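You operate a simulated robot arm through the tools that you are given. There is no shell and no other tool.

The job below is to be done with a simulated two-armed robot. You get a single attempt, and the scene is never put back.

JOB
Brush the clamped cover clean with cleaner, then release it onto the short mat.
Fine: brush back on the ledge, wash tray lid shut; leave the other cover. Where these are worked on the way, their far stop is far enough and under half their travel is too little: wash tray lid. What is to be rubbed or washed off counts as gone when no trace of it is left.

The check looks at the end state, three seconds after you hand in, the way a careful person would. Anything else that was tipped, shoved, dropped, spilled or broken makes it a failure. Lids that push on must go on centred and level and be pressed home; caps that screw on are set level and turned clockwise until they are tight.

ROBOT AND FRAMES
Two 6-joint arms with fingered hands on one trunk that stands fixed in place. Base frame: the origin is at the foot of the trunk, x ahead of it, y to its left, z up; the work surface is at about z = 840. Readings come in mm, degrees, newtons and seconds.
The left shoulder is at [70, 191, 986], the right one opposite. Each reaches about 983 mm from its shoulder. Payload 4.7 kg a hand.
The TCP of each hand is the grasp point between the finger pads, 36 mm short of the fingertips. In the tool frame z runs along the fingers and y along their closing line. The gripper opens to 120 mm; its body begins 42 mm behind the TCP. The gripper is a hand of 5 fingers: y runs from the thumb to the fingers, the wrist lies at [-18, -113, -198] in the tool frame, and closing takes about 1.5 s.
Orientation is that of the tool frame in the base frame, as a unit quaternion [x, y, z, w]. With the fingers straight down and the wrist toward the robot, the tool's x, y and z point along [0, 1, 0], [1, 0, 0] and [0, 0, -1] of the base frame.

CONTROLS
- The arms move only by the tool move_arm. It takes "left_moves", "right_moves" or both (then of equal length, played together; a hand with none holds still); each is a list of rows, each a list of 7 numbers: the shift along the tool's x, y, z in mm, then the turn, a rotation vector about the tool's x, y, z in degrees, then the finger opening in mm, from 0 to 120. In form: [[x, y, z, rx, ry, rz, fingers], ...]. A call has 1 to 20 rows; each row shifts and turns the commanded pose from where the row before left it, along the tool's axes as they then stand. Each row takes 0.2 s and may step no farther than 50 mm and 8.6 degrees from the row before; otherwise, or with a gripper value out of range, the whole call is refused. Where a pose cannot be reached the arm comes as near as it can. A force on the tool above 40 N (or 10 N above the force at the start of the call, whichever is more), or a blocked arm, ends the call early, and 0.2 s more pass. The fingers move at their own pace (about 45 mm/s each) and stop on an object; they squeeze with about 23 N. The grip force told is the motor's: it shows also when the fingers shut on nothing. Time passes only in rows, and 0.2 s behind the last, so rows that do not move let the fingers close. It gives the time, the measured TCP pose, the force on the tool (base axes), the opening and the grip force at its end, in the units of the frame above (readings bear some noise), with the torque about the TCP (base axes, N m) and any sound that the robot's microphone picked up.
- Cameras (640 x 400 px; columns grow to the right, rows downward): "scene" is now at [125.7, 52, 1267.9]; the picture's right is [0.57, -0.82, 0.00], its down [-0.16, -0.11, -0.98] and it looks along [0.80, 0.56, -0.20] (base axes); focal length 329 px, centre (320, 200). "left" rides on the left gripper at [-73, -91, -143] in its tool frame; the picture's right is [-0.80, -0.28, 0.53], its down [0.53, -0.73, 0.42] and it looks along [0.27, 0.62, 0.74] (tool axes); focal length 234 px, centre (320, 200). "right" rides on the right gripper at [73, -91, -143] in its tool frame; the picture's right is [-0.80, 0.28, -0.53], its down [-0.53, -0.73, 0.42] and it looks along [-0.27, 0.62, 0.74] (tool axes); focal length 234 px, centre (320, 200). There is no depth. A picture from a camera that has moved, and an enlarged one, comes with that camera's place and axes in the base frame and with its lens. The place of the scene camera against the robot may be out by one fixed shift of up to 18 mm in any direction.
- get_image(camera): a new picture of that camera. It takes no simulated time.
- slide_trunk(by): slides the trunk up (or, below 0, down) by that many mm; the arms and the scene camera ride with it, the base frame stays. It gives what a move gives, with no picture.
- set_grasp(shape, hand): the hand has 5 fingers and takes this shape, open, in about a second: jaw (thumb against the fingers, like two jaws); tri (thumb and two fingers); tip (a fingertip pinch); poke (one finger out to press); point (the index stretched); flat (the hand flat); cup (the hand cupped); fist (a fist). The gripper value then closes the fingers along that shape, each until it touches; the sizes above hold for jaw. It gives what a move gives, with no picture.
- aim_head(pan, tilt): turns the head with the scene camera to pan (to the left, within 86 degrees either way) and tilt (down, from -29 to 69), counted from straight ahead of the robot. It gives what a move gives.
- enlarge(camera, box): a new picture of the part [left, top, right, bottom] of that camera's present view, enlarged. It takes no simulated time.
- hand_in(): hands the job in; it is judged then, once.

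Nothing tells you positions but the pictures and the camera data. Unless the task says otherwise, let go and move clear before handing in.

The tools are called after "Call:" as a command line: name --argument value ..., lists and objects as JSON in quotes. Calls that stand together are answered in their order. move_arm: Moves the arms, as the interface text tells. Its arguments: {"type":"object","properties":{"left_moves":{"type":"array","items":{"type":"array","items":{"type":"number"}}},"right_moves":{"type":"array","items":{"type":"array","items":{"type":"number"}}}},"required":[]} The other tools are called the same way: slide_trunk (by) moves the trunk up or down; set_grasp (shape, hand) gives the hand a shape; aim_head (pan, tilt) turns the head that bears the scene camera; get_image (camera) takes a picture; enlarge (camera, box) takes an enlarged picture of a part of a camera's view; hand_in () hands the job in.

At the start:

```text
time_s: 0.0
left_eef_pos: [376.6, 397.7, 1091.9]
left_tcp_rot: [0.707, 0.708, 0.001, 0.002]
left_contact_force: [1.0, -0.7, 0.2]
left_moment: [-0.01, -0.01, -0.02]
left_opening: 119.6
left_grasp_force: 0.0
left_shape: jaw
right_eef_pos: [697.2, 125.0, 1220.4]
right_tcp_rot: [0.707, 0.707, 0.001, -0.001]
right_contact_force: [0.4, -0.5, 1.1]
right_moment: [0.01, -0.02, 0.01]
right_opening: 119.6
right_grasp_force: 0.0
right_shape: jaw
trunk travel left (down, up): [-463.0, 477.0]
head pan, tilt (commanded): [34.9, 11.6]
```

scene: 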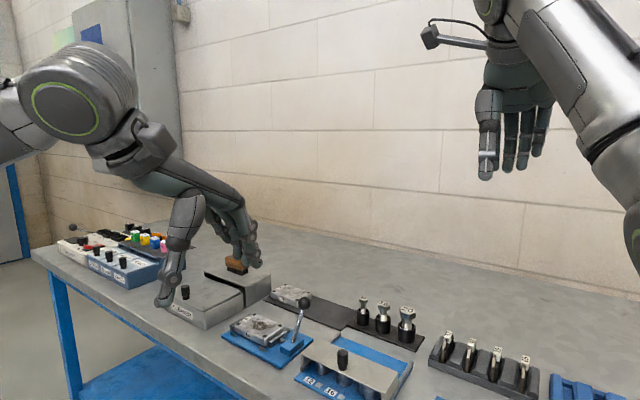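
right: 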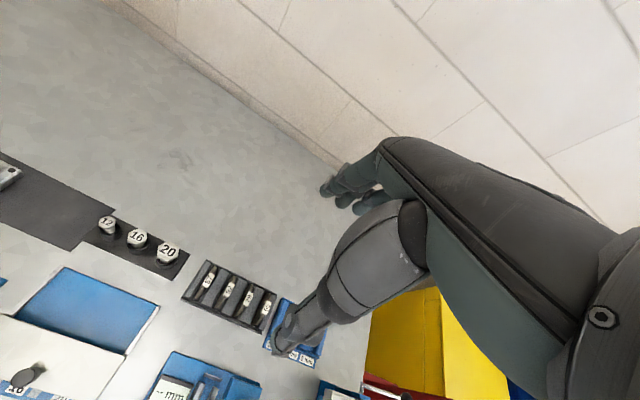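
left: 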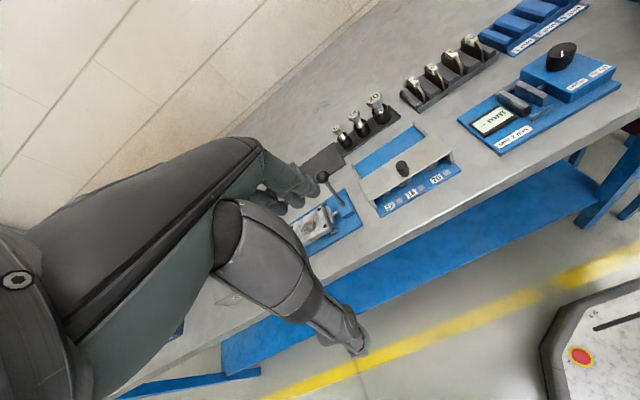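

I see a workbench with a clamped cover on a blue fixture, a grey box (wash tray with lid and a brush on a ledge, probably), a short dark mat and other things. I'll look closer before moving.

Call:
enlarge --camera "scene" --box '[140, 240, 340, 365]'

Call:
enlarge --camera "scene" --box '[40, 210, 240, 335]'

Call:
enlarge --camera "scene" --box '[260, 270, 460, 395]'

```text
3.20 times, centred on (240, 302) of scene
camera zoom: at [125.7, 52.0, 1267.9], right [0.57, -0.82, 0.0], down [-0.16, -0.11, -0.98], along [0.8, 0.56, -0.2], focal length 1054 px, centre (576, -128)
```

zoom: 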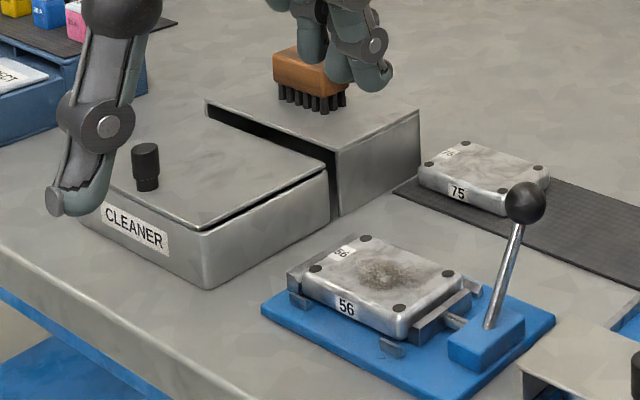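

```text
3.20 times, centred on (140, 272) of scene
camera zoom: at [125.7, 52.0, 1267.9], right [0.57, -0.82, 0.0], down [-0.16, -0.11, -0.98], along [0.8, 0.56, -0.2], focal length 1054 px, centre (896, -32)
```

zoom: 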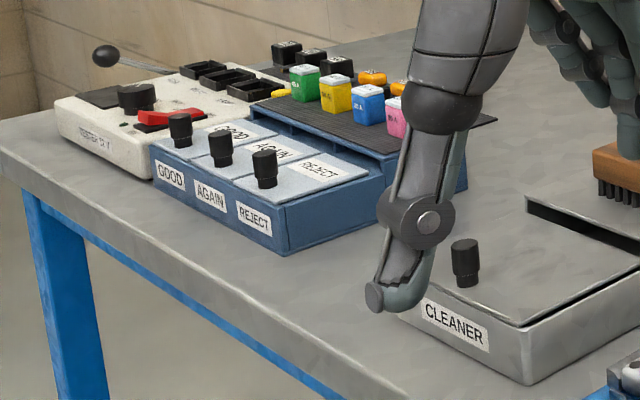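

```text
3.20 times, centred on (360, 332) of scene
camera zoom: at [125.7, 52.0, 1267.9], right [0.57, -0.82, 0.0], down [-0.16, -0.11, -0.98], along [0.8, 0.56, -0.2], focal length 1054 px, centre (192, -224)
```

zoom: 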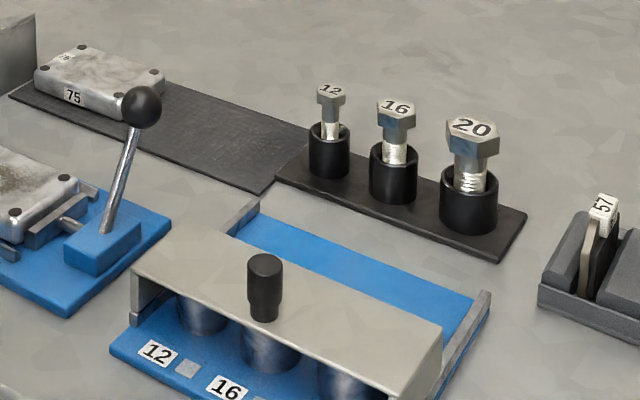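

The left hand blocks part of the view of the wash tray; the clamped cover is "56" and cover "75" lies on a dark mat. I'll move the left hand back and aim the head for a clearer view.

Call:
move_arm --left_moves '[[0, -20, -40, 0, 0, 0, 120], [0, -20, -40, 0, 0, 0, 120], [-40, -20, -20, 0, 0, 0, 120], [-45, 0, 0, 0, 0, 0, 120], [-45, 0, 0, 0, 0, 0, 120]]'

Call:
aim_head --pan 45 --tilt 35

Call:
get_image --camera "scene"

Call:
get_image --camera "left"

```text
time_s: 1.2
left_eef_pos: [291.7, 349.2, 1114.7]
left_tcp_rot: [0.708, 0.707, 0.001, 0.003]
left_contact_force: [0.9, -1.0, -0.2]
left_moment: [0.01, -0.06, 0.0]
left_opening: 119.8
left_grasp_force: 0.0
left_shape: jaw
left hand out of reach, approached as far as the arm can: row 2, 3, 4, 5
right_eef_pos: [696.8, 125.4, 1219.8]
right_tcp_rot: [0.707, 0.707, 0.0, 0.0]
right_contact_force: [-0.9, 0.1, -0.7]
right_moment: [0.0, 0.02, -0.03]
right_opening: 119.5
right_grasp_force: 0.0
right_shape: jaw
trunk travel left (down, up): [-463.0, 477.0]
head pan, tilt (commanded): [34.9, 11.6]
```

```text
time_s: 2.1
left_eef_pos: [293.9, 349.8, 1114.8]
left_tcp_rot: [0.708, 0.706, 0.001, 0.003]
left_contact_force: [0.0, -0.7, -0.7]
left_moment: [-0.04, -0.03, 0.02]
left_opening: 119.9
left_grasp_force: 0.1
left_shape: jaw
right_eef_pos: [696.3, 125.3, 1219.0]
right_tcp_rot: [0.707, 0.707, 0.001, 0.0]
right_contact_force: [-0.6, 0.0, 0.2]
right_moment: [0.01, 0.0, -0.06]
right_opening: 119.7
right_grasp_force: 0.1
right_shape: jaw
trunk travel left (down, up): [-463.0, 477.0]
head pan, tilt (commanded): [45.0, 35.0]
```

```text
taken
camera scene: at [111.6, 60.8, 1230.4], right [0.71, -0.71, 0.0], down [-0.41, -0.4, -0.82], along [0.58, 0.58, -0.57], focal length 329 px, centre (320, 200)
```

scene: 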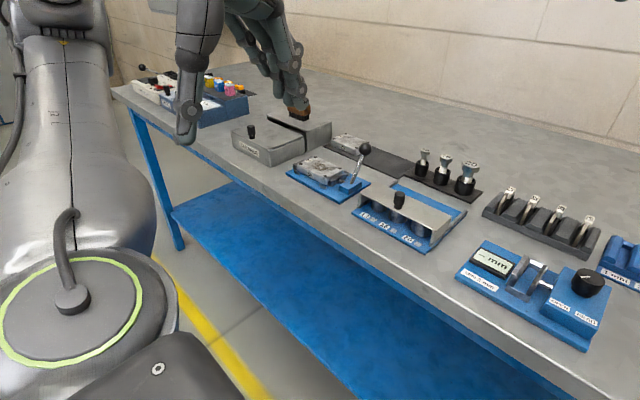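

```text
taken
camera left: at [200.9, 277.7, 1256.9], right [-0.28, -0.8, -0.52], down [-0.73, 0.53, -0.43], along [0.62, 0.26, -0.74], focal length 234 px, centre (320, 200)
```

left: 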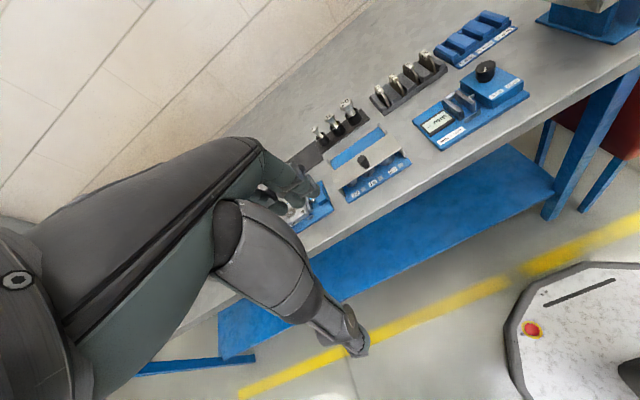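

The left hand still hides the tray, so I'll move it up and to the right before looking again.

Call:
move_arm --left_moves '[[-40, 20, -10, 0, 0, 0, 120], [-40, 20, -10, 0, 0, 0, 120], [-40, 20, -20, 0, 0, 0, 120], [-40, 10, -20, 0, 0, 0, 120], [-40, 10, -20, 0, 0, 0, 120], [-20, 0, -20, 0, 0, 0, 120]]'

Call:
get_image --camera "scene"

Call:
get_image --camera "left"

```text
time_s: 3.5
left_eef_pos: [299.8, 343.8, 1105.5]
left_tcp_rot: [0.707, 0.707, 0.002, 0.002]
left_contact_force: [-0.1, -0.3, 0.1]
left_moment: [0.02, 0.0, -0.02]
left_opening: 119.9
left_grasp_force: 0.0
left_shape: jaw
left hand out of reach, approached as far as the arm can: row 1, 2, 3, 4, 5, 6
right_eef_pos: [696.1, 125.3, 1220.7]
right_tcp_rot: [0.707, 0.708, 0.0, 0.0]
right_contact_force: [-0.1, 0.3, 0.1]
right_moment: [-0.04, -0.02, -0.03]
right_opening: 119.5
right_grasp_force: 0.0
right_shape: jaw
trunk travel left (down, up): [-463.0, 477.0]
head pan, tilt (commanded): [45.0, 35.0]
```

```text
taken
camera scene: at [111.0, 60.8, 1230.4], right [0.71, -0.71, 0.0], down [-0.41, -0.41, -0.82], along [0.58, 0.58, -0.57], focal length 329 px, centre (320, 200)
```

scene: 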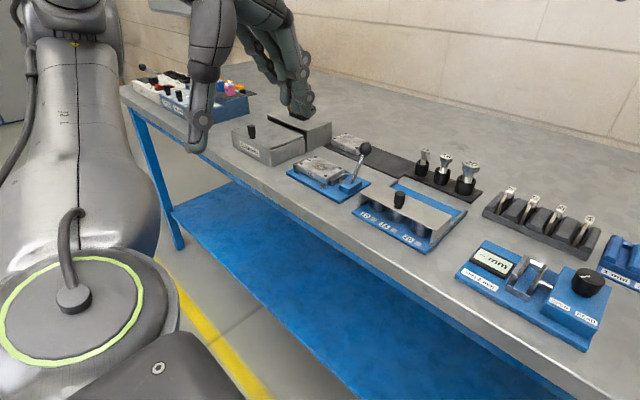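

```text
taken
camera left: at [206.4, 272.8, 1247.6], right [-0.28, -0.8, -0.52], down [-0.73, 0.53, -0.43], along [0.63, 0.26, -0.73], focal length 234 px, centre (320, 200)
```

left: 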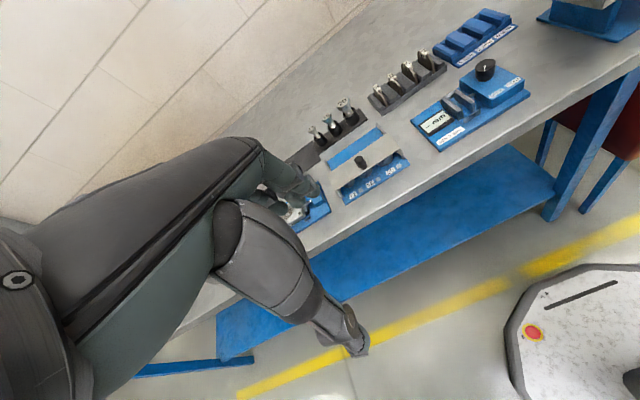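

The arm is folded near its limit there, so I'll move it forward and out first, away from the fold.

Call:
move_arm --left_moves '[[0, 45, 0, 0, 0, 0, 120], [0, 45, 0, 0, 0, 0, 120], [0, 45, 0, 0, 0, 0, 120]]'

```text
time_s: 4.3
left_eef_pos: [418.8, 379.5, 1081.4]
left_tcp_rot: [0.708, 0.707, 0.001, 0.003]
left_contact_force: [0.1, 0.4, 0.1]
left_moment: [-0.02, 0.02, -0.01]
left_opening: 119.7
left_grasp_force: 0.0
left_shape: jaw
left hand out of reach, approached as far as the arm can: row 1, 2, 3
right_eef_pos: [697.4, 126.0, 1220.1]
right_tcp_rot: [0.707, 0.707, -0.001, -0.001]
right_contact_force: [0.8, 1.0, -0.1]
right_moment: [-0.01, 0.04, 0.0]
right_opening: 119.7
right_grasp_force: 0.0
right_shape: jaw
trunk travel left (down, up): [-463.0, 477.0]
head pan, tilt (commanded): [45.0, 35.0]
```

The left arm seems awkward at this height. I'll raise the trunk for a better overview and arm posture.

Call:
slide_trunk --by 150

Call:
get_image --camera "scene"

Call:
get_image --camera "left"

Call:
get_image --camera "right"

```text
time_s: 6.0
left_eef_pos: [418.2, 378.5, 1231.4]
left_tcp_rot: [0.708, 0.706, 0.001, 0.003]
left_contact_force: [-0.2, -0.3, 0.5]
left_moment: [-0.01, -0.04, -0.03]
left_opening: 119.6
left_grasp_force: 0.1
left_shape: jaw
right_eef_pos: [697.3, 125.9, 1370.5]
right_tcp_rot: [0.707, 0.707, -0.001, 0.0]
right_contact_force: [0.0, -0.7, 0.1]
right_moment: [0.0, -0.03, 0.01]
right_opening: 119.5
right_grasp_force: 0.0
right_shape: jaw
trunk travel left (down, up): [-613.0, 327.0]
head pan, tilt (commanded): [45.0, 35.0]
```

```text
taken
camera scene: at [111.8, 61.0, 1380.2], right [0.71, -0.71, 0.0], down [-0.41, -0.41, -0.82], along [0.58, 0.58, -0.57], focal length 329 px, centre (320, 200)
```

scene: 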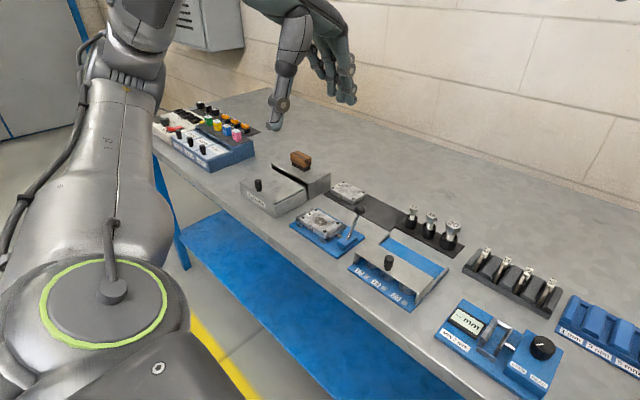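

```text
taken
camera left: at [325.5, 307.3, 1374.1], right [-0.28, -0.81, -0.52], down [-0.73, 0.53, -0.43], along [0.63, 0.26, -0.73], focal length 234 px, centre (320, 200)
```

left: 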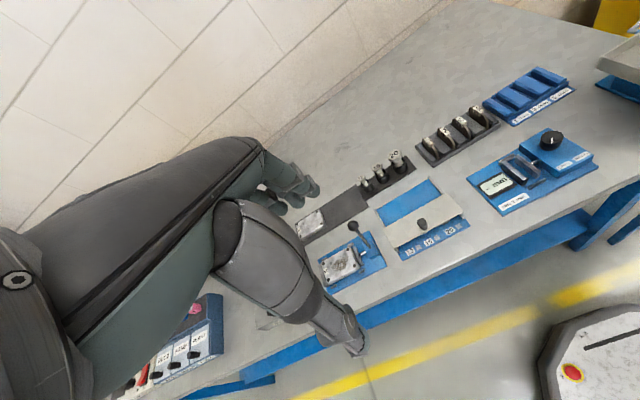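

```text
taken
camera right: at [606.5, 197.3, 1513.0], right [0.28, -0.8, 0.53], down [-0.73, -0.53, -0.42], along [0.62, -0.27, -0.74], focal length 234 px, centre (320, 200)
```

right: 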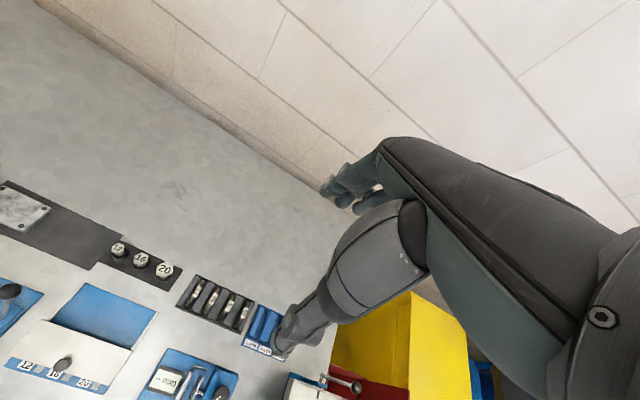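

Now the station is visible. I'll enlarge the tray, clamp and mats.

Call:
enlarge --camera "scene" --box '[230, 140, 390, 240]'

Call:
enlarge --camera "scene" --box '[320, 170, 480, 270]'

Call:
enlarge --camera "scene" --box '[140, 90, 300, 190]'

Call:
enlarge --camera "left" --box '[260, 150, 420, 250]'

```text
4.00 times, centred on (310, 190) of scene
camera zoom: at [111.8, 61.0, 1380.2], right [0.71, -0.71, 0.0], down [-0.41, -0.41, -0.82], along [0.58, 0.58, -0.57], focal length 1318 px, centre (360, 240)
```

zoom: 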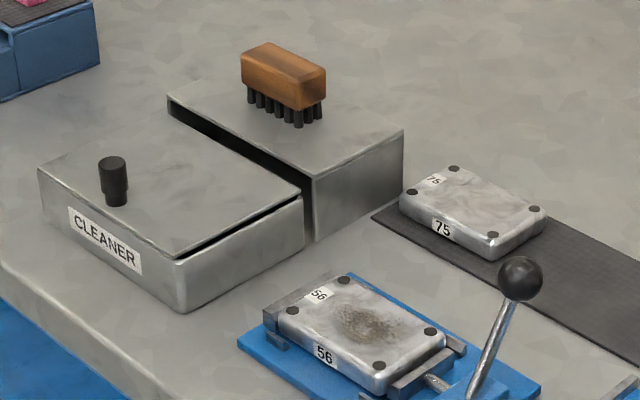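

```text
4.00 times, centred on (400, 220) of scene
camera zoom: at [111.8, 61.0, 1380.2], right [0.71, -0.71, 0.0], down [-0.41, -0.41, -0.82], along [0.58, 0.58, -0.57], focal length 1318 px, centre (0, 120)
```

zoom: 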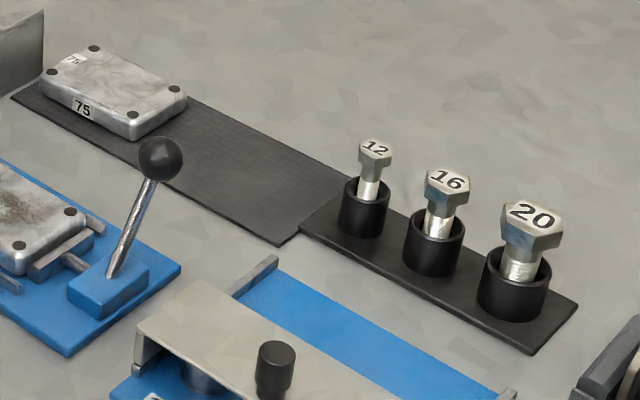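

```text
4.00 times, centred on (220, 140) of scene
camera zoom: at [111.8, 61.0, 1380.2], right [0.71, -0.71, 0.0], down [-0.41, -0.41, -0.82], along [0.58, 0.58, -0.57], focal length 1318 px, centre (720, 440)
```

zoom: 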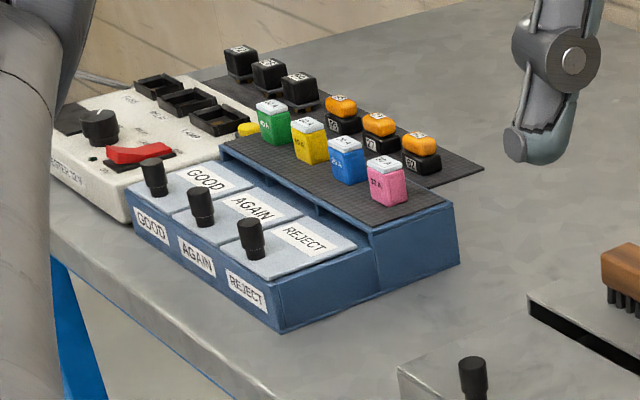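

```text
4.00 times, centred on (340, 200) of left
camera zoom: at [325.5, 307.3, 1374.1], right [-0.28, -0.81, -0.52], down [-0.73, 0.53, -0.43], along [0.63, 0.26, -0.73], focal length 937 px, centre (240, 200)
```

zoom: 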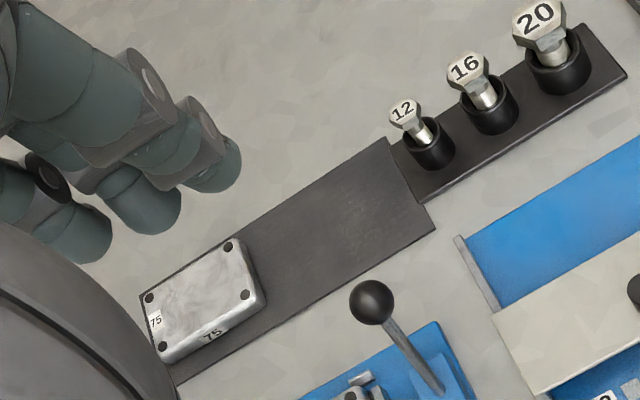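

The lid appears to slide back beneath the ledge, the brush stands on the ledge, and cover 56 is held by a lever clamp; the mat behind has cover 75 on its left end. I'll shift the left hand to get accurate close views from its camera, and also look to the right of the bench.

Call:
move_arm --left_moves '[[45, 0, 15, 0, 0, 0, 120], [45, 0, 15, 0, 0, 0, 120], [45, 0, 15, 0, 0, 0, 120], [45, 0, 15, 0, 0, 0, 120]]'

Call:
get_image --camera "left"

Call:
aim_head --pan -10 --tilt 35

Call:
get_image --camera "scene"

```text
time_s: 7.0
left_eef_pos: [463.8, 455.1, 1187.7]
left_tcp_rot: [0.708, 0.706, 0.0, 0.003]
left_contact_force: [0.0, -1.1, -0.2]
left_moment: [0.05, -0.06, -0.03]
left_opening: 119.7
left_grasp_force: 0.0
left_shape: jaw
left hand out of reach, approached as far as the arm can: row 1, 2, 3, 4
right_eef_pos: [695.5, 126.0, 1370.0]
right_tcp_rot: [0.707, 0.707, -0.001, 0.001]
right_contact_force: [-0.5, -1.2, 1.4]
right_moment: [0.03, -0.08, -0.02]
right_opening: 119.5
right_grasp_force: 0.1
right_shape: jaw
trunk travel left (down, up): [-613.0, 327.0]
head pan, tilt (commanded): [45.0, 35.0]
```

```text
taken
camera left: at [372.1, 383.2, 1329.3], right [-0.28, -0.81, -0.52], down [-0.73, 0.53, -0.43], along [0.62, 0.26, -0.74], focal length 234 px, centre (320, 200)
```

left: 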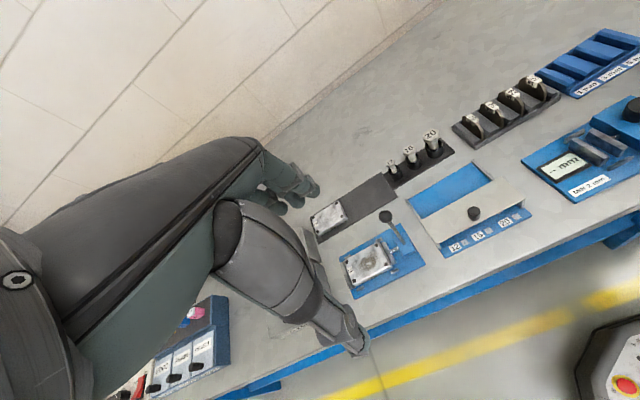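

```text
time_s: 8.3
left_eef_pos: [464.4, 453.2, 1187.8]
left_tcp_rot: [0.708, 0.706, 0.001, 0.004]
left_contact_force: [0.2, -0.6, 0.2]
left_moment: [0.03, 0.02, 0.02]
left_opening: 120.0
left_grasp_force: 0.1
left_shape: jaw
right_eef_pos: [696.8, 124.9, 1371.4]
right_tcp_rot: [0.707, 0.707, 0.0, 0.0]
right_contact_force: [0.1, -1.7, -0.2]
right_moment: [-0.01, 0.08, -0.02]
right_opening: 119.7
right_grasp_force: 0.1
right_shape: jaw
trunk travel left (down, up): [-613.0, 327.0]
head pan, tilt (commanded): [-10.0, 35.0]
```

```text
taken
camera scene: at [136.0, -16.6, 1380.3], right [-0.17, -0.98, 0.0], down [-0.57, 0.1, -0.82], along [0.81, -0.14, -0.57], focal length 329 px, centre (320, 200)
```

scene: 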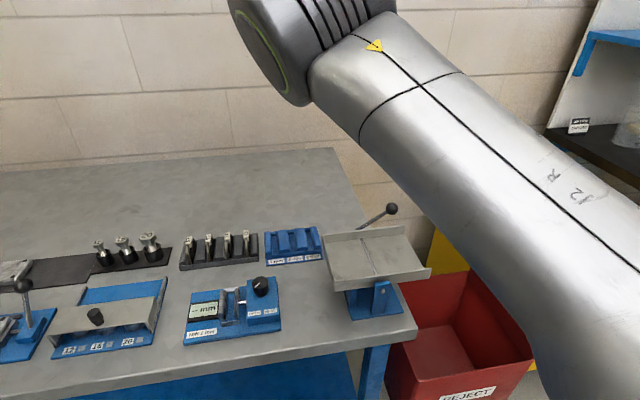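

The left hand still reports being out of reach; it should do better lower relative to its shoulder, so I'll lower it straight down. The rest of the bench to the right holds unrelated stations and no other mat.

Call:
move_arm --left_moves '[[0, 0, 30, 0, 0, 0, 120], [0, 0, 30, 0, 0, 0, 120], [0, 0, 30, 0, 0, 0, 120]]'

```text
time_s: 9.1
left_eef_pos: [474.0, 443.2, 1118.9]
left_tcp_rot: [0.708, 0.706, 0.0, 0.004]
left_contact_force: [-0.6, -0.1, 0.1]
left_moment: [-0.01, -0.04, 0.0]
left_opening: 120.0
left_grasp_force: 0.1
left_shape: jaw
left hand out of reach, approached as far as the arm can: row 1, 2, 3
right_eef_pos: [698.0, 125.4, 1370.1]
right_tcp_rot: [0.706, 0.708, 0.0, 0.001]
right_contact_force: [0.6, 0.5, -1.3]
right_moment: [-0.03, 0.01, 0.0]
right_opening: 119.8
right_grasp_force: 0.0
right_shape: jaw
trunk travel left (down, up): [-613.0, 327.0]
head pan, tilt (commanded): [-10.0, 35.0]
```

I'll move outward toward the station while staying high above the fixtures, to see where the arm moves freely.

Call:
move_arm --left_moves '[[0, 30, 0, 0, 0, 0, 120], [0, 30, 0, 0, 0, 0, 120], [30, 0, 0, 0, 0, 0, 120], [30, 0, 0, 0, 0, 0, 120]]'

```text
time_s: 10.1
left_eef_pos: [535.2, 502.5, 1118.3]
left_tcp_rot: [0.709, 0.705, 0.001, 0.003]
left_contact_force: [0.0, 0.4, 0.0]
left_moment: [-0.01, 0.04, 0.01]
left_opening: 119.9
left_grasp_force: 0.2
left_shape: jaw
right_eef_pos: [697.2, 125.9, 1371.0]
right_tcp_rot: [0.708, 0.707, 0.001, 0.0]
right_contact_force: [-0.9, 0.5, -0.2]
right_moment: [0.01, -0.01, -0.01]
right_opening: 119.7
right_grasp_force: 0.1
right_shape: jaw
trunk travel left (down, up): [-613.0, 327.0]
head pan, tilt (commanded): [-10.0, 35.0]
```

The arm now tracks exactly. I'll look at the station from this pose with both cameras.

Call:
aim_head --pan 45 --tilt 38

Call:
get_image --camera "scene"

Call:
get_image --camera "left"

```text
time_s: 11.3
left_eef_pos: [536.5, 501.0, 1118.0]
left_tcp_rot: [0.707, 0.707, 0.0, 0.003]
left_contact_force: [0.4, -0.6, 0.3]
left_moment: [0.02, -0.02, 0.01]
left_opening: 120.1
left_grasp_force: 0.1
left_shape: jaw
right_eef_pos: [697.6, 125.9, 1370.9]
right_tcp_rot: [0.707, 0.707, 0.0, 0.001]
right_contact_force: [-0.4, 0.3, -0.2]
right_moment: [-0.02, 0.01, 0.02]
right_opening: 119.7
right_grasp_force: 0.0
right_shape: jaw
trunk travel left (down, up): [-613.0, 327.0]
head pan, tilt (commanded): [45.0, 38.0]
```

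```text
taken
camera scene: at [110.7, 59.7, 1375.7], right [0.71, -0.71, 0.0], down [-0.44, -0.43, -0.79], along [0.56, 0.56, -0.62], focal length 329 px, centre (320, 200)
```

scene: 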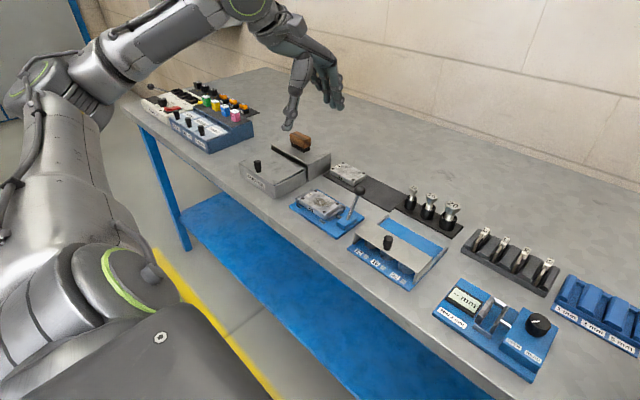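

```text
taken
camera left: at [443.7, 429.9, 1260.0], right [-0.28, -0.81, -0.52], down [-0.73, 0.53, -0.43], along [0.63, 0.26, -0.73], focal length 234 px, centre (320, 200)
```

left: 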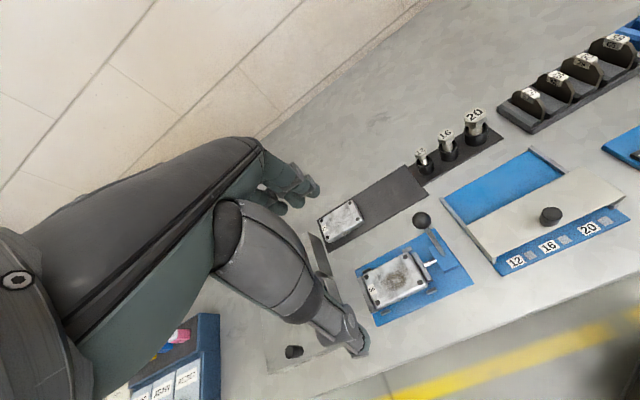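

Both views are useful. I'll enlarge the left camera view to pin down cover 56, the clamp and the mat.

Call:
enlarge --camera "left" --box '[260, 150, 500, 300]'

Call:
enlarge --camera "left" --box '[340, 200, 484, 290]'

Call:
enlarge --camera "scene" --box '[226, 120, 386, 220]'

```text
2.67 times, centred on (380, 225) of left
camera zoom: at [443.7, 429.9, 1260.0], right [-0.28, -0.81, -0.52], down [-0.73, 0.53, -0.43], along [0.63, 0.26, -0.73], focal length 624 px, centre (160, 133)
```

zoom: 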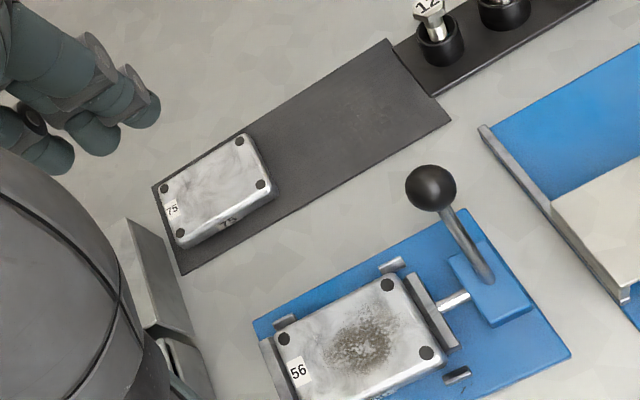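

```text
4.44 times, centred on (412, 245) of left
camera zoom: at [443.7, 429.9, 1260.0], right [-0.28, -0.81, -0.52], down [-0.73, 0.53, -0.43], along [0.63, 0.26, -0.73], focal length 1041 px, centre (-89, 0)
```

zoom: 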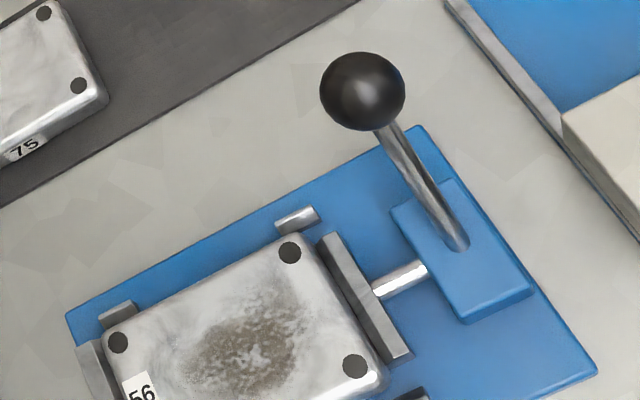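

```text
4.00 times, centred on (306, 170) of scene
camera zoom: at [110.7, 59.7, 1375.7], right [0.71, -0.71, 0.0], down [-0.44, -0.43, -0.79], along [0.56, 0.56, -0.62], focal length 1318 px, centre (376, 320)
```

zoom: 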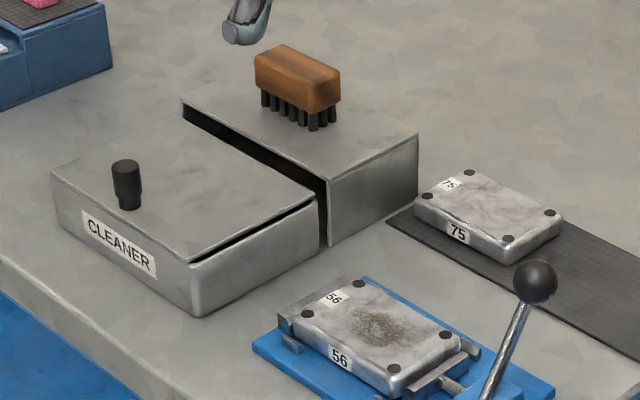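

From two views I place: cover 56 centred near (551, 502), top z≈880; mat x 667–754, y 375–604 with cover 75 on its left end; ledge x 626–716, top z≈894; brush centre about (675, 707); lid knob near (524, 711); clamp ball near (591, 417, 931). I'll refine with more enlargements.

Call:
enlarge --camera "left" --box '[230, 310, 374, 400]'

Call:
enlarge --camera "scene" --box '[280, 170, 376, 230]'

Call:
enlarge --camera "left" --box '[350, 230, 462, 300]'

```text
4.44 times, centred on (302, 355) of left
camera zoom: at [443.7, 429.9, 1260.0], right [-0.28, -0.81, -0.52], down [-0.73, 0.53, -0.43], along [0.63, 0.26, -0.73], focal length 1041 px, centre (400, -489)
```

zoom: 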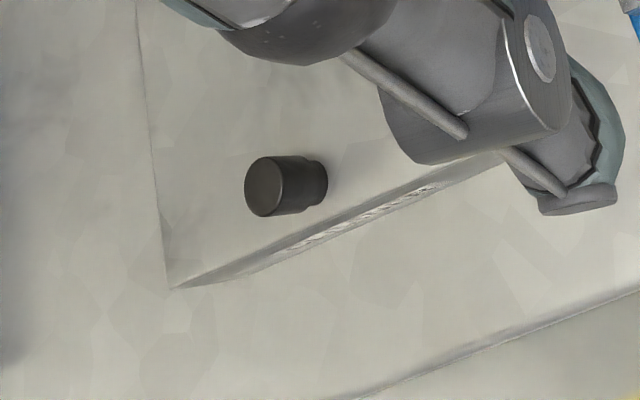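

```text
6.67 times, centred on (328, 200) of scene
camera zoom: at [110.7, 59.7, 1375.7], right [0.71, -0.71, 0.0], down [-0.44, -0.43, -0.79], along [0.56, 0.56, -0.62], focal length 2196 px, centre (267, 200)
```

zoom: 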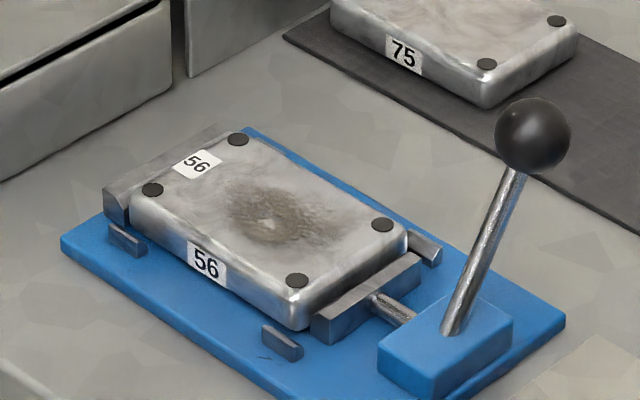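

```text
5.71 times, centred on (406, 265) of left
camera zoom: at [443.7, 429.9, 1260.0], right [-0.28, -0.81, -0.52], down [-0.73, 0.53, -0.43], along [0.63, 0.26, -0.73], focal length 1338 px, centre (-171, -171)
```

zoom: 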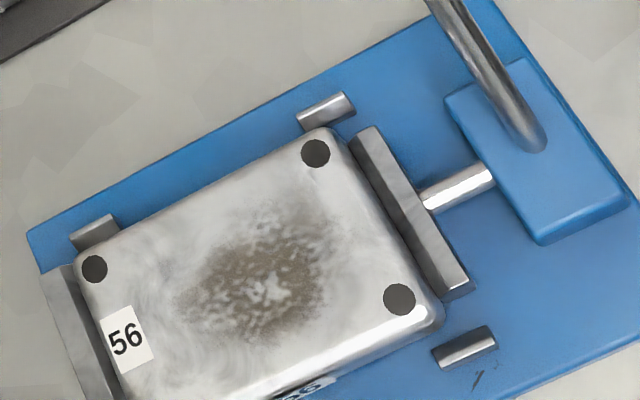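

The knob estimate from the two cameras differs by several mm, so I'll move the left hand to the left of the wash tray for a cleaner view of the tray, knob and brush.

Call:
move_arm --left_moves '[[43, -6, 0, 0, 0, 0, 120], [43, -10, 0, 0, 0, 0, 120], [43, -10, 0, 0, 0, 0, 120], [43, -10, 0, 0, 0, 0, 120], [43, -10, 0, 0, 0, 0, 120], [43, -10, 0, 0, 0, 0, 120]]'

Call:
get_image --camera "left"

Call:
get_image --camera "scene"

```text
time_s: 12.7
left_eef_pos: [542.7, 700.8, 1129.3]
left_tcp_rot: [0.708, 0.706, 0.002, 0.004]
left_contact_force: [-0.9, 0.0, -0.1]
left_moment: [0.02, -0.01, -0.01]
left_opening: 120.2
left_grasp_force: 0.0
left_shape: jaw
left hand out of reach, approached as far as the arm can: row 2, 3, 4, 5
right_eef_pos: [695.1, 126.4, 1371.7]
right_tcp_rot: [0.707, 0.707, 0.0, 0.001]
right_contact_force: [-0.5, -0.4, 0.0]
right_moment: [0.0, -0.05, 0.01]
right_opening: 119.9
right_grasp_force: 0.1
right_shape: jaw
trunk travel left (down, up): [-613.0, 327.0]
head pan, tilt (commanded): [45.0, 38.0]
```

```text
taken
camera left: at [449.8, 628.8, 1271.0], right [-0.28, -0.81, -0.52], down [-0.73, 0.53, -0.43], along [0.63, 0.26, -0.73], focal length 234 px, centre (320, 200)
```

left: 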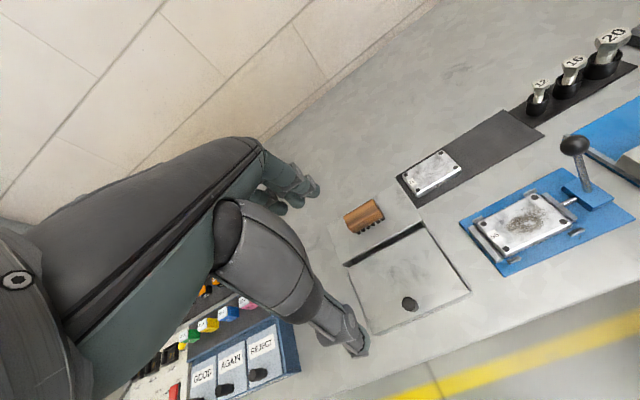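

```text
taken
camera scene: at [109.0, 60.5, 1375.8], right [0.71, -0.71, 0.0], down [-0.43, -0.44, -0.79], along [0.56, 0.56, -0.62], focal length 329 px, centre (320, 200)
```

scene: 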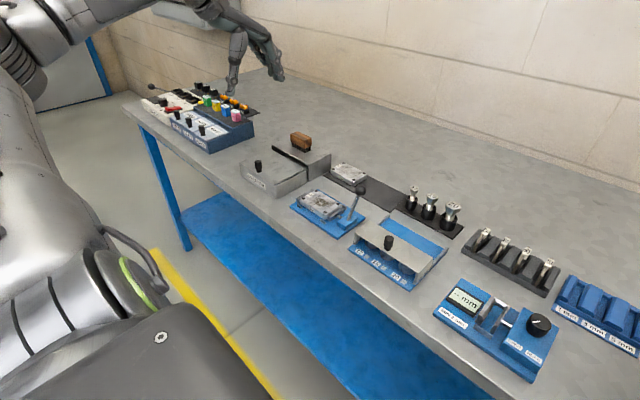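

This view shows the whole station. I'll enlarge the parts for triangulation.

Call:
enlarge --camera "left" --box '[320, 180, 480, 280]'

Call:
enlarge --camera "left" --box '[340, 240, 500, 340]'

Call:
enlarge --camera "left" --box '[460, 130, 620, 230]'

Call:
enlarge --camera "left" --box '[450, 180, 610, 280]'

```text
4.00 times, centred on (400, 230) of left
camera zoom: at [449.8, 628.8, 1271.0], right [-0.28, -0.81, -0.52], down [-0.73, 0.53, -0.43], along [0.63, 0.26, -0.73], focal length 937 px, centre (0, 80)
```

zoom: 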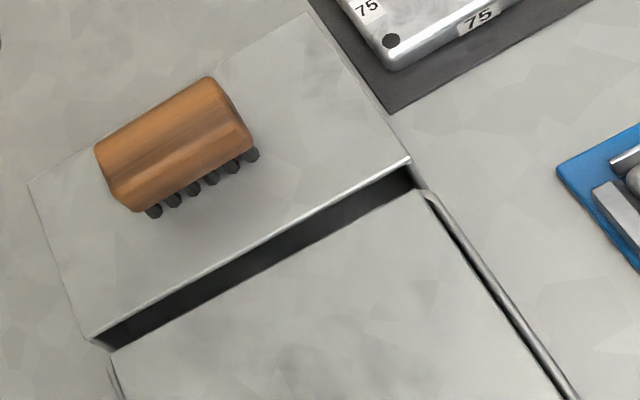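

```text
4.00 times, centred on (420, 290) of left
camera zoom: at [449.8, 628.8, 1271.0], right [-0.28, -0.81, -0.52], down [-0.73, 0.53, -0.43], along [0.63, 0.26, -0.73], focal length 937 px, centre (-80, -160)
```

zoom: 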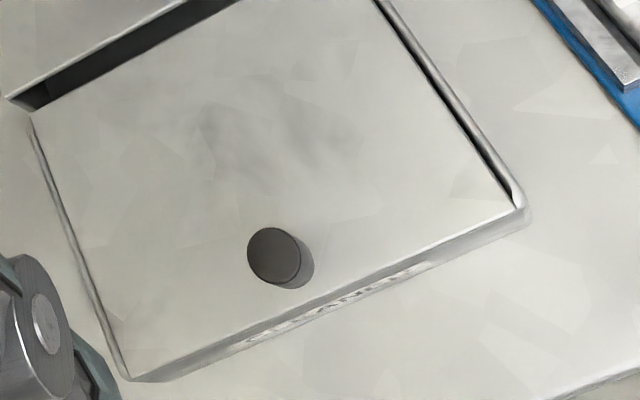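

```text
4.00 times, centred on (540, 180) of left
camera zoom: at [449.8, 628.8, 1271.0], right [-0.28, -0.81, -0.52], down [-0.73, 0.53, -0.43], along [0.63, 0.26, -0.73], focal length 937 px, centre (-560, 280)
```

zoom: 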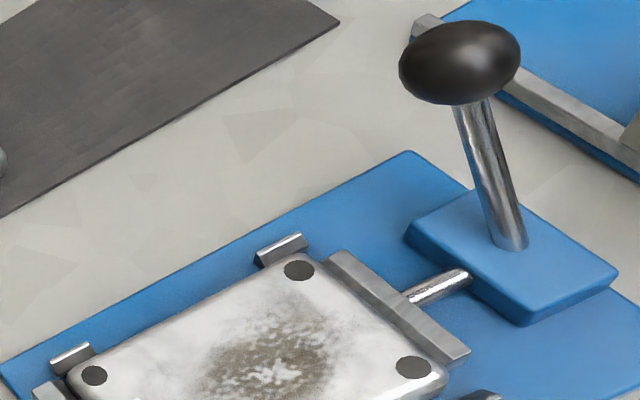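

```text
4.00 times, centred on (530, 230) of left
camera zoom: at [449.8, 628.8, 1271.0], right [-0.28, -0.81, -0.52], down [-0.73, 0.53, -0.43], along [0.63, 0.26, -0.73], focal length 937 px, centre (-520, 80)
```

zoom: 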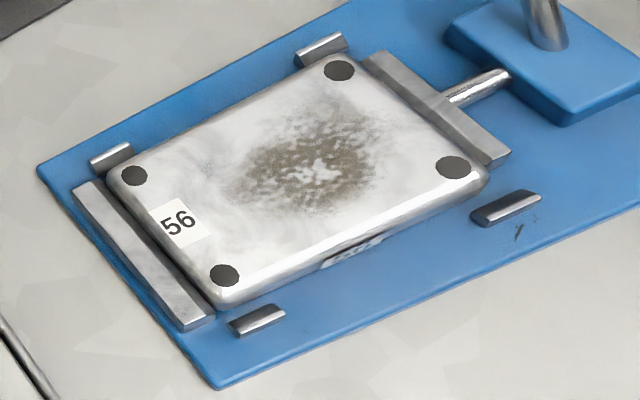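

Triangulated positions now agree to about 1 mm: cover 56 top z≈866 centred (554, 505); clamp ball (591.5, 417, 924.5) with lever base (555, 417, 860); knob (511.5, 690, top 915); ledge x 616–704, y 612–770, top 892; brush centre (666, 693), body z 907–932. Next I'll bring the left hand above the knob.

Call:
move_arm --left_moves '[[0, 0, 0, 0, 0, 0, 120]]'

```text
time_s: 13.1
left_eef_pos: [543.9, 702.1, 1128.0]
left_tcp_rot: [0.708, 0.706, 0.001, 0.004]
left_contact_force: [0.8, 0.7, -1.3]
left_moment: [-0.03, -0.03, -0.02]
left_opening: 119.9
left_grasp_force: 0.0
left_shape: jaw
right_eef_pos: [697.4, 125.2, 1369.6]
right_tcp_rot: [0.707, 0.707, -0.001, 0.0]
right_contact_force: [-1.0, 0.4, 0.5]
right_moment: [-0.02, 0.03, -0.02]
right_opening: 119.5
right_grasp_force: 0.0
right_shape: jaw
trunk travel left (down, up): [-613.0, 327.0]
head pan, tilt (commanded): [45.0, 38.0]
```

Call:
move_arm --left_moves '[[-3, -8, 32, 0, 0, 0, 100], [-3, -8, 32, 0, 0, 0, 80], [-3, -8, 32, 0, 0, 0, 70], [-3, -8, 32, 0, 0, 0, 60]]'

Call:
get_image --camera "scene"

Call:
get_image --camera "left"

```text
time_s: 14.1
left_eef_pos: [536.9, 682.6, 1006.0]
left_tcp_rot: [0.707, 0.707, 0.0, 0.005]
left_contact_force: [-0.2, 0.8, -1.8]
left_moment: [-0.01, 0.0, 0.0]
left_opening: 60.7
left_grasp_force: 0.0
left_shape: jaw
left hand out of reach, approached as far as the arm can: row 1, 2, 3
right_eef_pos: [697.3, 128.7, 1369.5]
right_tcp_rot: [0.708, 0.707, -0.003, 0.0]
right_contact_force: [0.2, 1.2, 0.7]
right_moment: [-0.07, -0.04, -0.01]
right_opening: 119.7
right_grasp_force: 0.1
right_shape: jaw
trunk travel left (down, up): [-613.0, 327.0]
head pan, tilt (commanded): [45.0, 38.0]
```

```text
taken
camera scene: at [111.1, 63.0, 1375.5], right [0.71, -0.71, 0.0], down [-0.44, -0.44, -0.79], along [0.56, 0.56, -0.62], focal length 329 px, centre (320, 200)
```

scene: 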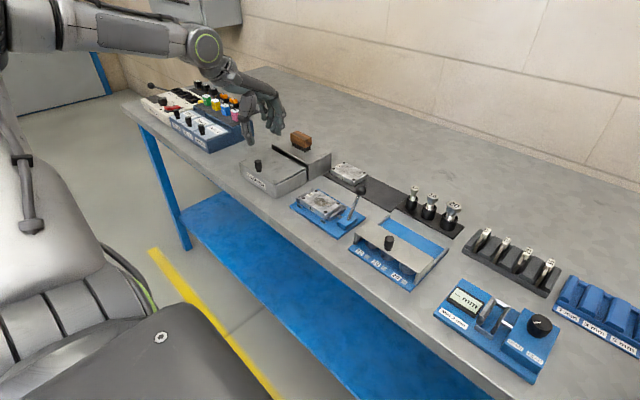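

```text
taken
camera left: at [444.0, 612.5, 1148.8], right [-0.28, -0.81, -0.52], down [-0.73, 0.53, -0.43], along [0.63, 0.26, -0.74], focal length 234 px, centre (320, 200)
```

left: 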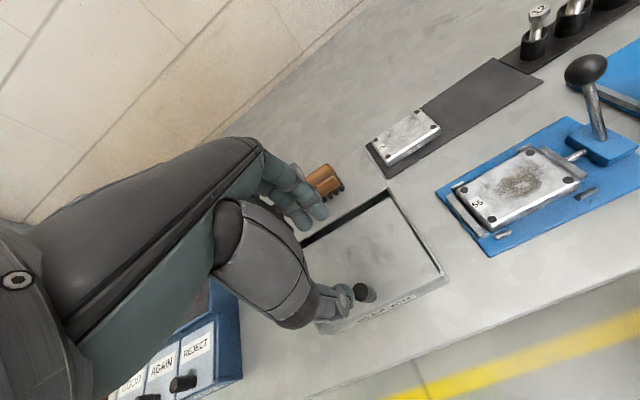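

The arm can't quite reach over the knob with this hand yaw; I'll turn the hand about its vertical axis toward the left so the wrist lines up better with the arm.

Call:
move_arm --left_moves '[[0, 0, 0, 0, 0, -8, 60], [0, 0, 0, 0, 0, -8, 60], [0, 0, 0, 0, 0, -8, 60]]'

```text
time_s: 14.9
left_eef_pos: [539.7, 678.7, 1007.4]
left_tcp_rot: [0.545, 0.838, 0.001, 0.004]
left_contact_force: [0.5, -0.4, 0.9]
left_moment: [0.01, 0.02, 0.0]
left_opening: 60.2
left_grasp_force: 0.1
left_shape: jaw
left hand out of reach, approached as far as the arm can: row 1
right_eef_pos: [697.7, 125.4, 1370.6]
right_tcp_rot: [0.707, 0.707, -0.001, -0.001]
right_contact_force: [-0.1, -0.9, 0.4]
right_moment: [-0.01, 0.02, 0.01]
right_opening: 120.0
right_grasp_force: 0.1
right_shape: jaw
trunk travel left (down, up): [-613.0, 327.0]
head pan, tilt (commanded): [45.0, 38.0]
```

Call:
move_arm --left_moves '[[7.3, -7, 2, 0, 0, 0, 60], [7.3, -7, 2, 0, 0, 0, 60], [7.4, -7, 3, 0, 0, 0, 60]]'

Call:
get_image --camera "left"

```text
time_s: 15.7
left_eef_pos: [536.0, 678.0, 1003.6]
left_tcp_rot: [0.546, 0.838, 0.0, 0.003]
left_contact_force: [0.3, 0.3, 0.8]
left_moment: [0.01, -0.05, 0.03]
left_opening: 60.4
left_grasp_force: 0.0
left_shape: jaw
left hand out of reach, approached as far as the arm can: row 1, 2, 3
right_eef_pos: [697.8, 124.6, 1371.0]
right_tcp_rot: [0.707, 0.707, 0.0, 0.0]
right_contact_force: [-0.5, 0.6, 0.2]
right_moment: [-0.01, 0.01, 0.0]
right_opening: 119.5
right_grasp_force: 0.0
right_shape: jaw
trunk travel left (down, up): [-613.0, 327.0]
head pan, tilt (commanded): [45.0, 38.0]
```

```text
taken
camera left: at [479.0, 576.6, 1145.5], right [0.07, -0.85, -0.52], down [-0.88, 0.19, -0.43], along [0.46, 0.49, -0.74], focal length 234 px, centre (320, 200)
```

left: 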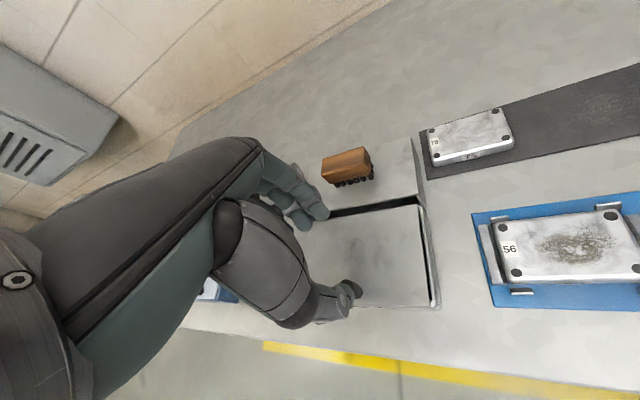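

The pose seems to be near an arm limit, so I'll probe with small steps to learn which directions move freely.

Call:
move_arm --left_moves '[[0, 0, 10, 0, 0, 0, 60], [0, 0, 10, 0, 0, 0, 60], [0, 0, 10, 0, 0, 0, 60]]'

Call:
move_arm --left_moves '[[0, -4, 0, 0, 0, 0, 60], [0, -4, 0, 0, 0, 0, 60], [0, -4, 0, 0, 0, 0, 60], [0, 0, 0, 0, 0, 0, 60]]'

```text
time_s: 16.5
left_eef_pos: [534.0, 677.3, 973.9]
left_tcp_rot: [0.546, 0.838, 0.0, 0.003]
left_contact_force: [0.6, 0.3, 0.1]
left_moment: [-0.04, -0.01, -0.02]
left_opening: 60.3
left_grasp_force: 0.1
left_shape: jaw
right_eef_pos: [697.6, 124.0, 1370.4]
right_tcp_rot: [0.709, 0.706, 0.0, 0.0]
right_contact_force: [0.2, 0.4, -0.9]
right_moment: [-0.03, 0.02, -0.03]
right_opening: 119.5
right_grasp_force: 0.0
right_shape: jaw
trunk travel left (down, up): [-613.0, 327.0]
head pan, tilt (commanded): [45.0, 38.0]
```

```text
time_s: 17.5
left_eef_pos: [522.9, 672.9, 972.4]
left_tcp_rot: [0.546, 0.838, -0.001, 0.003]
left_contact_force: [0.4, -0.5, -0.4]
left_moment: [0.06, 0.04, 0.0]
left_opening: 60.3
left_grasp_force: 0.1
left_shape: jaw
right_eef_pos: [697.7, 125.1, 1370.6]
right_tcp_rot: [0.708, 0.706, 0.0, 0.0]
right_contact_force: [-0.3, -0.9, -0.7]
right_moment: [0.01, 0.03, -0.02]
right_opening: 119.5
right_grasp_force: 0.1
right_shape: jaw
trunk travel left (down, up): [-613.0, 327.0]
head pan, tilt (commanded): [45.0, 38.0]
```

Lower down the arm tracks well, so a higher trunk will help. I'll raise it another 100 mm and lower the hand correspondingly.

Call:
slide_trunk --by 100

Call:
move_arm --left_moves '[[0, 0, 30, 0, 0, 0, 60], [0, 0, 30, 0, 0, 0, 60], [0, 0, 30, 0, 0, 0, 60]]'

```text
time_s: 18.8
left_eef_pos: [523.2, 673.8, 1073.4]
left_tcp_rot: [0.546, 0.838, -0.001, 0.003]
left_contact_force: [-0.3, -0.3, 0.1]
left_moment: [-0.01, -0.01, -0.01]
left_opening: 60.5
left_grasp_force: 0.1
left_shape: jaw
right_eef_pos: [696.6, 124.5, 1470.7]
right_tcp_rot: [0.707, 0.707, 0.0, 0.0]
right_contact_force: [1.0, 0.3, 0.0]
right_moment: [0.03, 0.02, -0.02]
right_opening: 119.6
right_grasp_force: 0.1
right_shape: jaw
trunk travel left (down, up): [-713.0, 227.0]
head pan, tilt (commanded): [45.0, 38.0]
```

```text
time_s: 19.6
left_eef_pos: [526.0, 674.2, 984.0]
left_tcp_rot: [0.546, 0.838, -0.001, 0.003]
left_contact_force: [0.0, 0.5, 0.1]
left_moment: [-0.01, 0.01, -0.03]
left_opening: 60.4
left_grasp_force: 0.1
left_shape: jaw
right_eef_pos: [697.5, 125.0, 1470.5]
right_tcp_rot: [0.708, 0.706, 0.0, 0.0]
right_contact_force: [0.7, -0.6, 0.6]
right_moment: [-0.03, -0.02, -0.03]
right_opening: 119.6
right_grasp_force: 0.0
right_shape: jaw
trunk travel left (down, up): [-713.0, 227.0]
head pan, tilt (commanded): [45.0, 38.0]
```

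Call:
move_arm --left_moves '[[0, 0, 0, 0, 0, 8, 60], [0, 0, 0, 0, 0, 8, 60], [0, 0, 0, 0, 0, 7.8, 60], [0, 0, 0, 0, 0, 0, 60]]'

```text
time_s: 20.6
left_eef_pos: [524.3, 673.1, 983.6]
left_tcp_rot: [0.707, 0.707, 0.0, 0.003]
left_contact_force: [0.0, 0.5, 0.0]
left_moment: [0.0, -0.03, -0.02]
left_opening: 60.4
left_grasp_force: 0.1
left_shape: jaw
right_eef_pos: [697.3, 124.3, 1471.2]
right_tcp_rot: [0.707, 0.707, 0.0, 0.0]
right_contact_force: [-0.1, 0.4, 0.3]
right_moment: [-0.01, 0.01, 0.0]
right_opening: 120.0
right_grasp_force: 0.0
right_shape: jaw
trunk travel left (down, up): [-713.0, 227.0]
head pan, tilt (commanded): [45.0, 38.0]
```

Call:
move_arm --left_moves '[[8.5, -6.5, 0, 0, 0, 0, 60], [8.5, -6.5, 0, 0, 0, 0, 60], [0, 0, 0, 0, 0, 0, 60]]'

Call:
get_image --camera "left"

Call:
get_image --camera "scene"

```text
time_s: 21.4
left_eef_pos: [512.1, 690.4, 982.8]
left_tcp_rot: [0.707, 0.707, 0.0, 0.004]
left_contact_force: [0.8, 0.1, -0.2]
left_moment: [0.0, -0.03, -0.02]
left_opening: 60.1
left_grasp_force: 0.0
left_shape: jaw
right_eef_pos: [697.5, 124.5, 1470.3]
right_tcp_rot: [0.708, 0.706, -0.001, 0.0]
right_contact_force: [-0.3, 0.9, -0.9]
right_moment: [0.02, -0.02, 0.0]
right_opening: 119.5
right_grasp_force: 0.0
right_shape: jaw
trunk travel left (down, up): [-713.0, 227.0]
head pan, tilt (commanded): [45.0, 38.0]
```

```text
taken
camera left: at [420.1, 618.5, 1124.8], right [-0.28, -0.81, -0.52], down [-0.73, 0.53, -0.43], along [0.62, 0.26, -0.74], focal length 234 px, centre (320, 200)
```

left: 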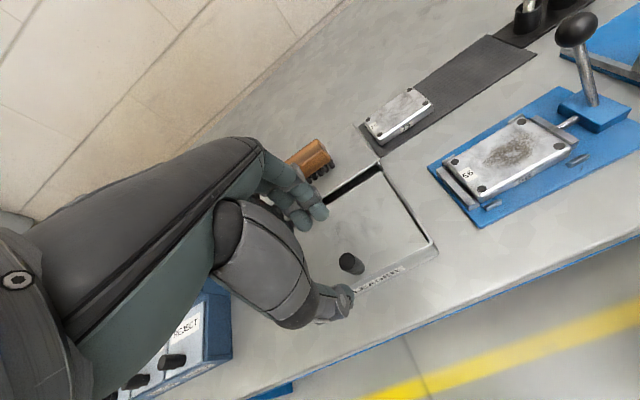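

```text
taken
camera scene: at [110.7, 59.8, 1475.7], right [0.71, -0.71, 0.0], down [-0.44, -0.44, -0.79], along [0.56, 0.56, -0.62], focal length 329 px, centre (320, 200)
```

scene: 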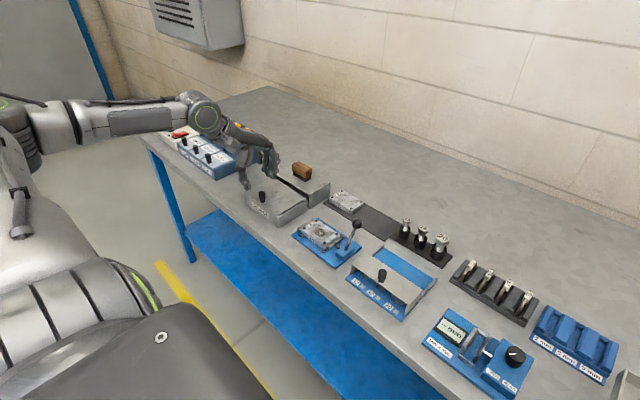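

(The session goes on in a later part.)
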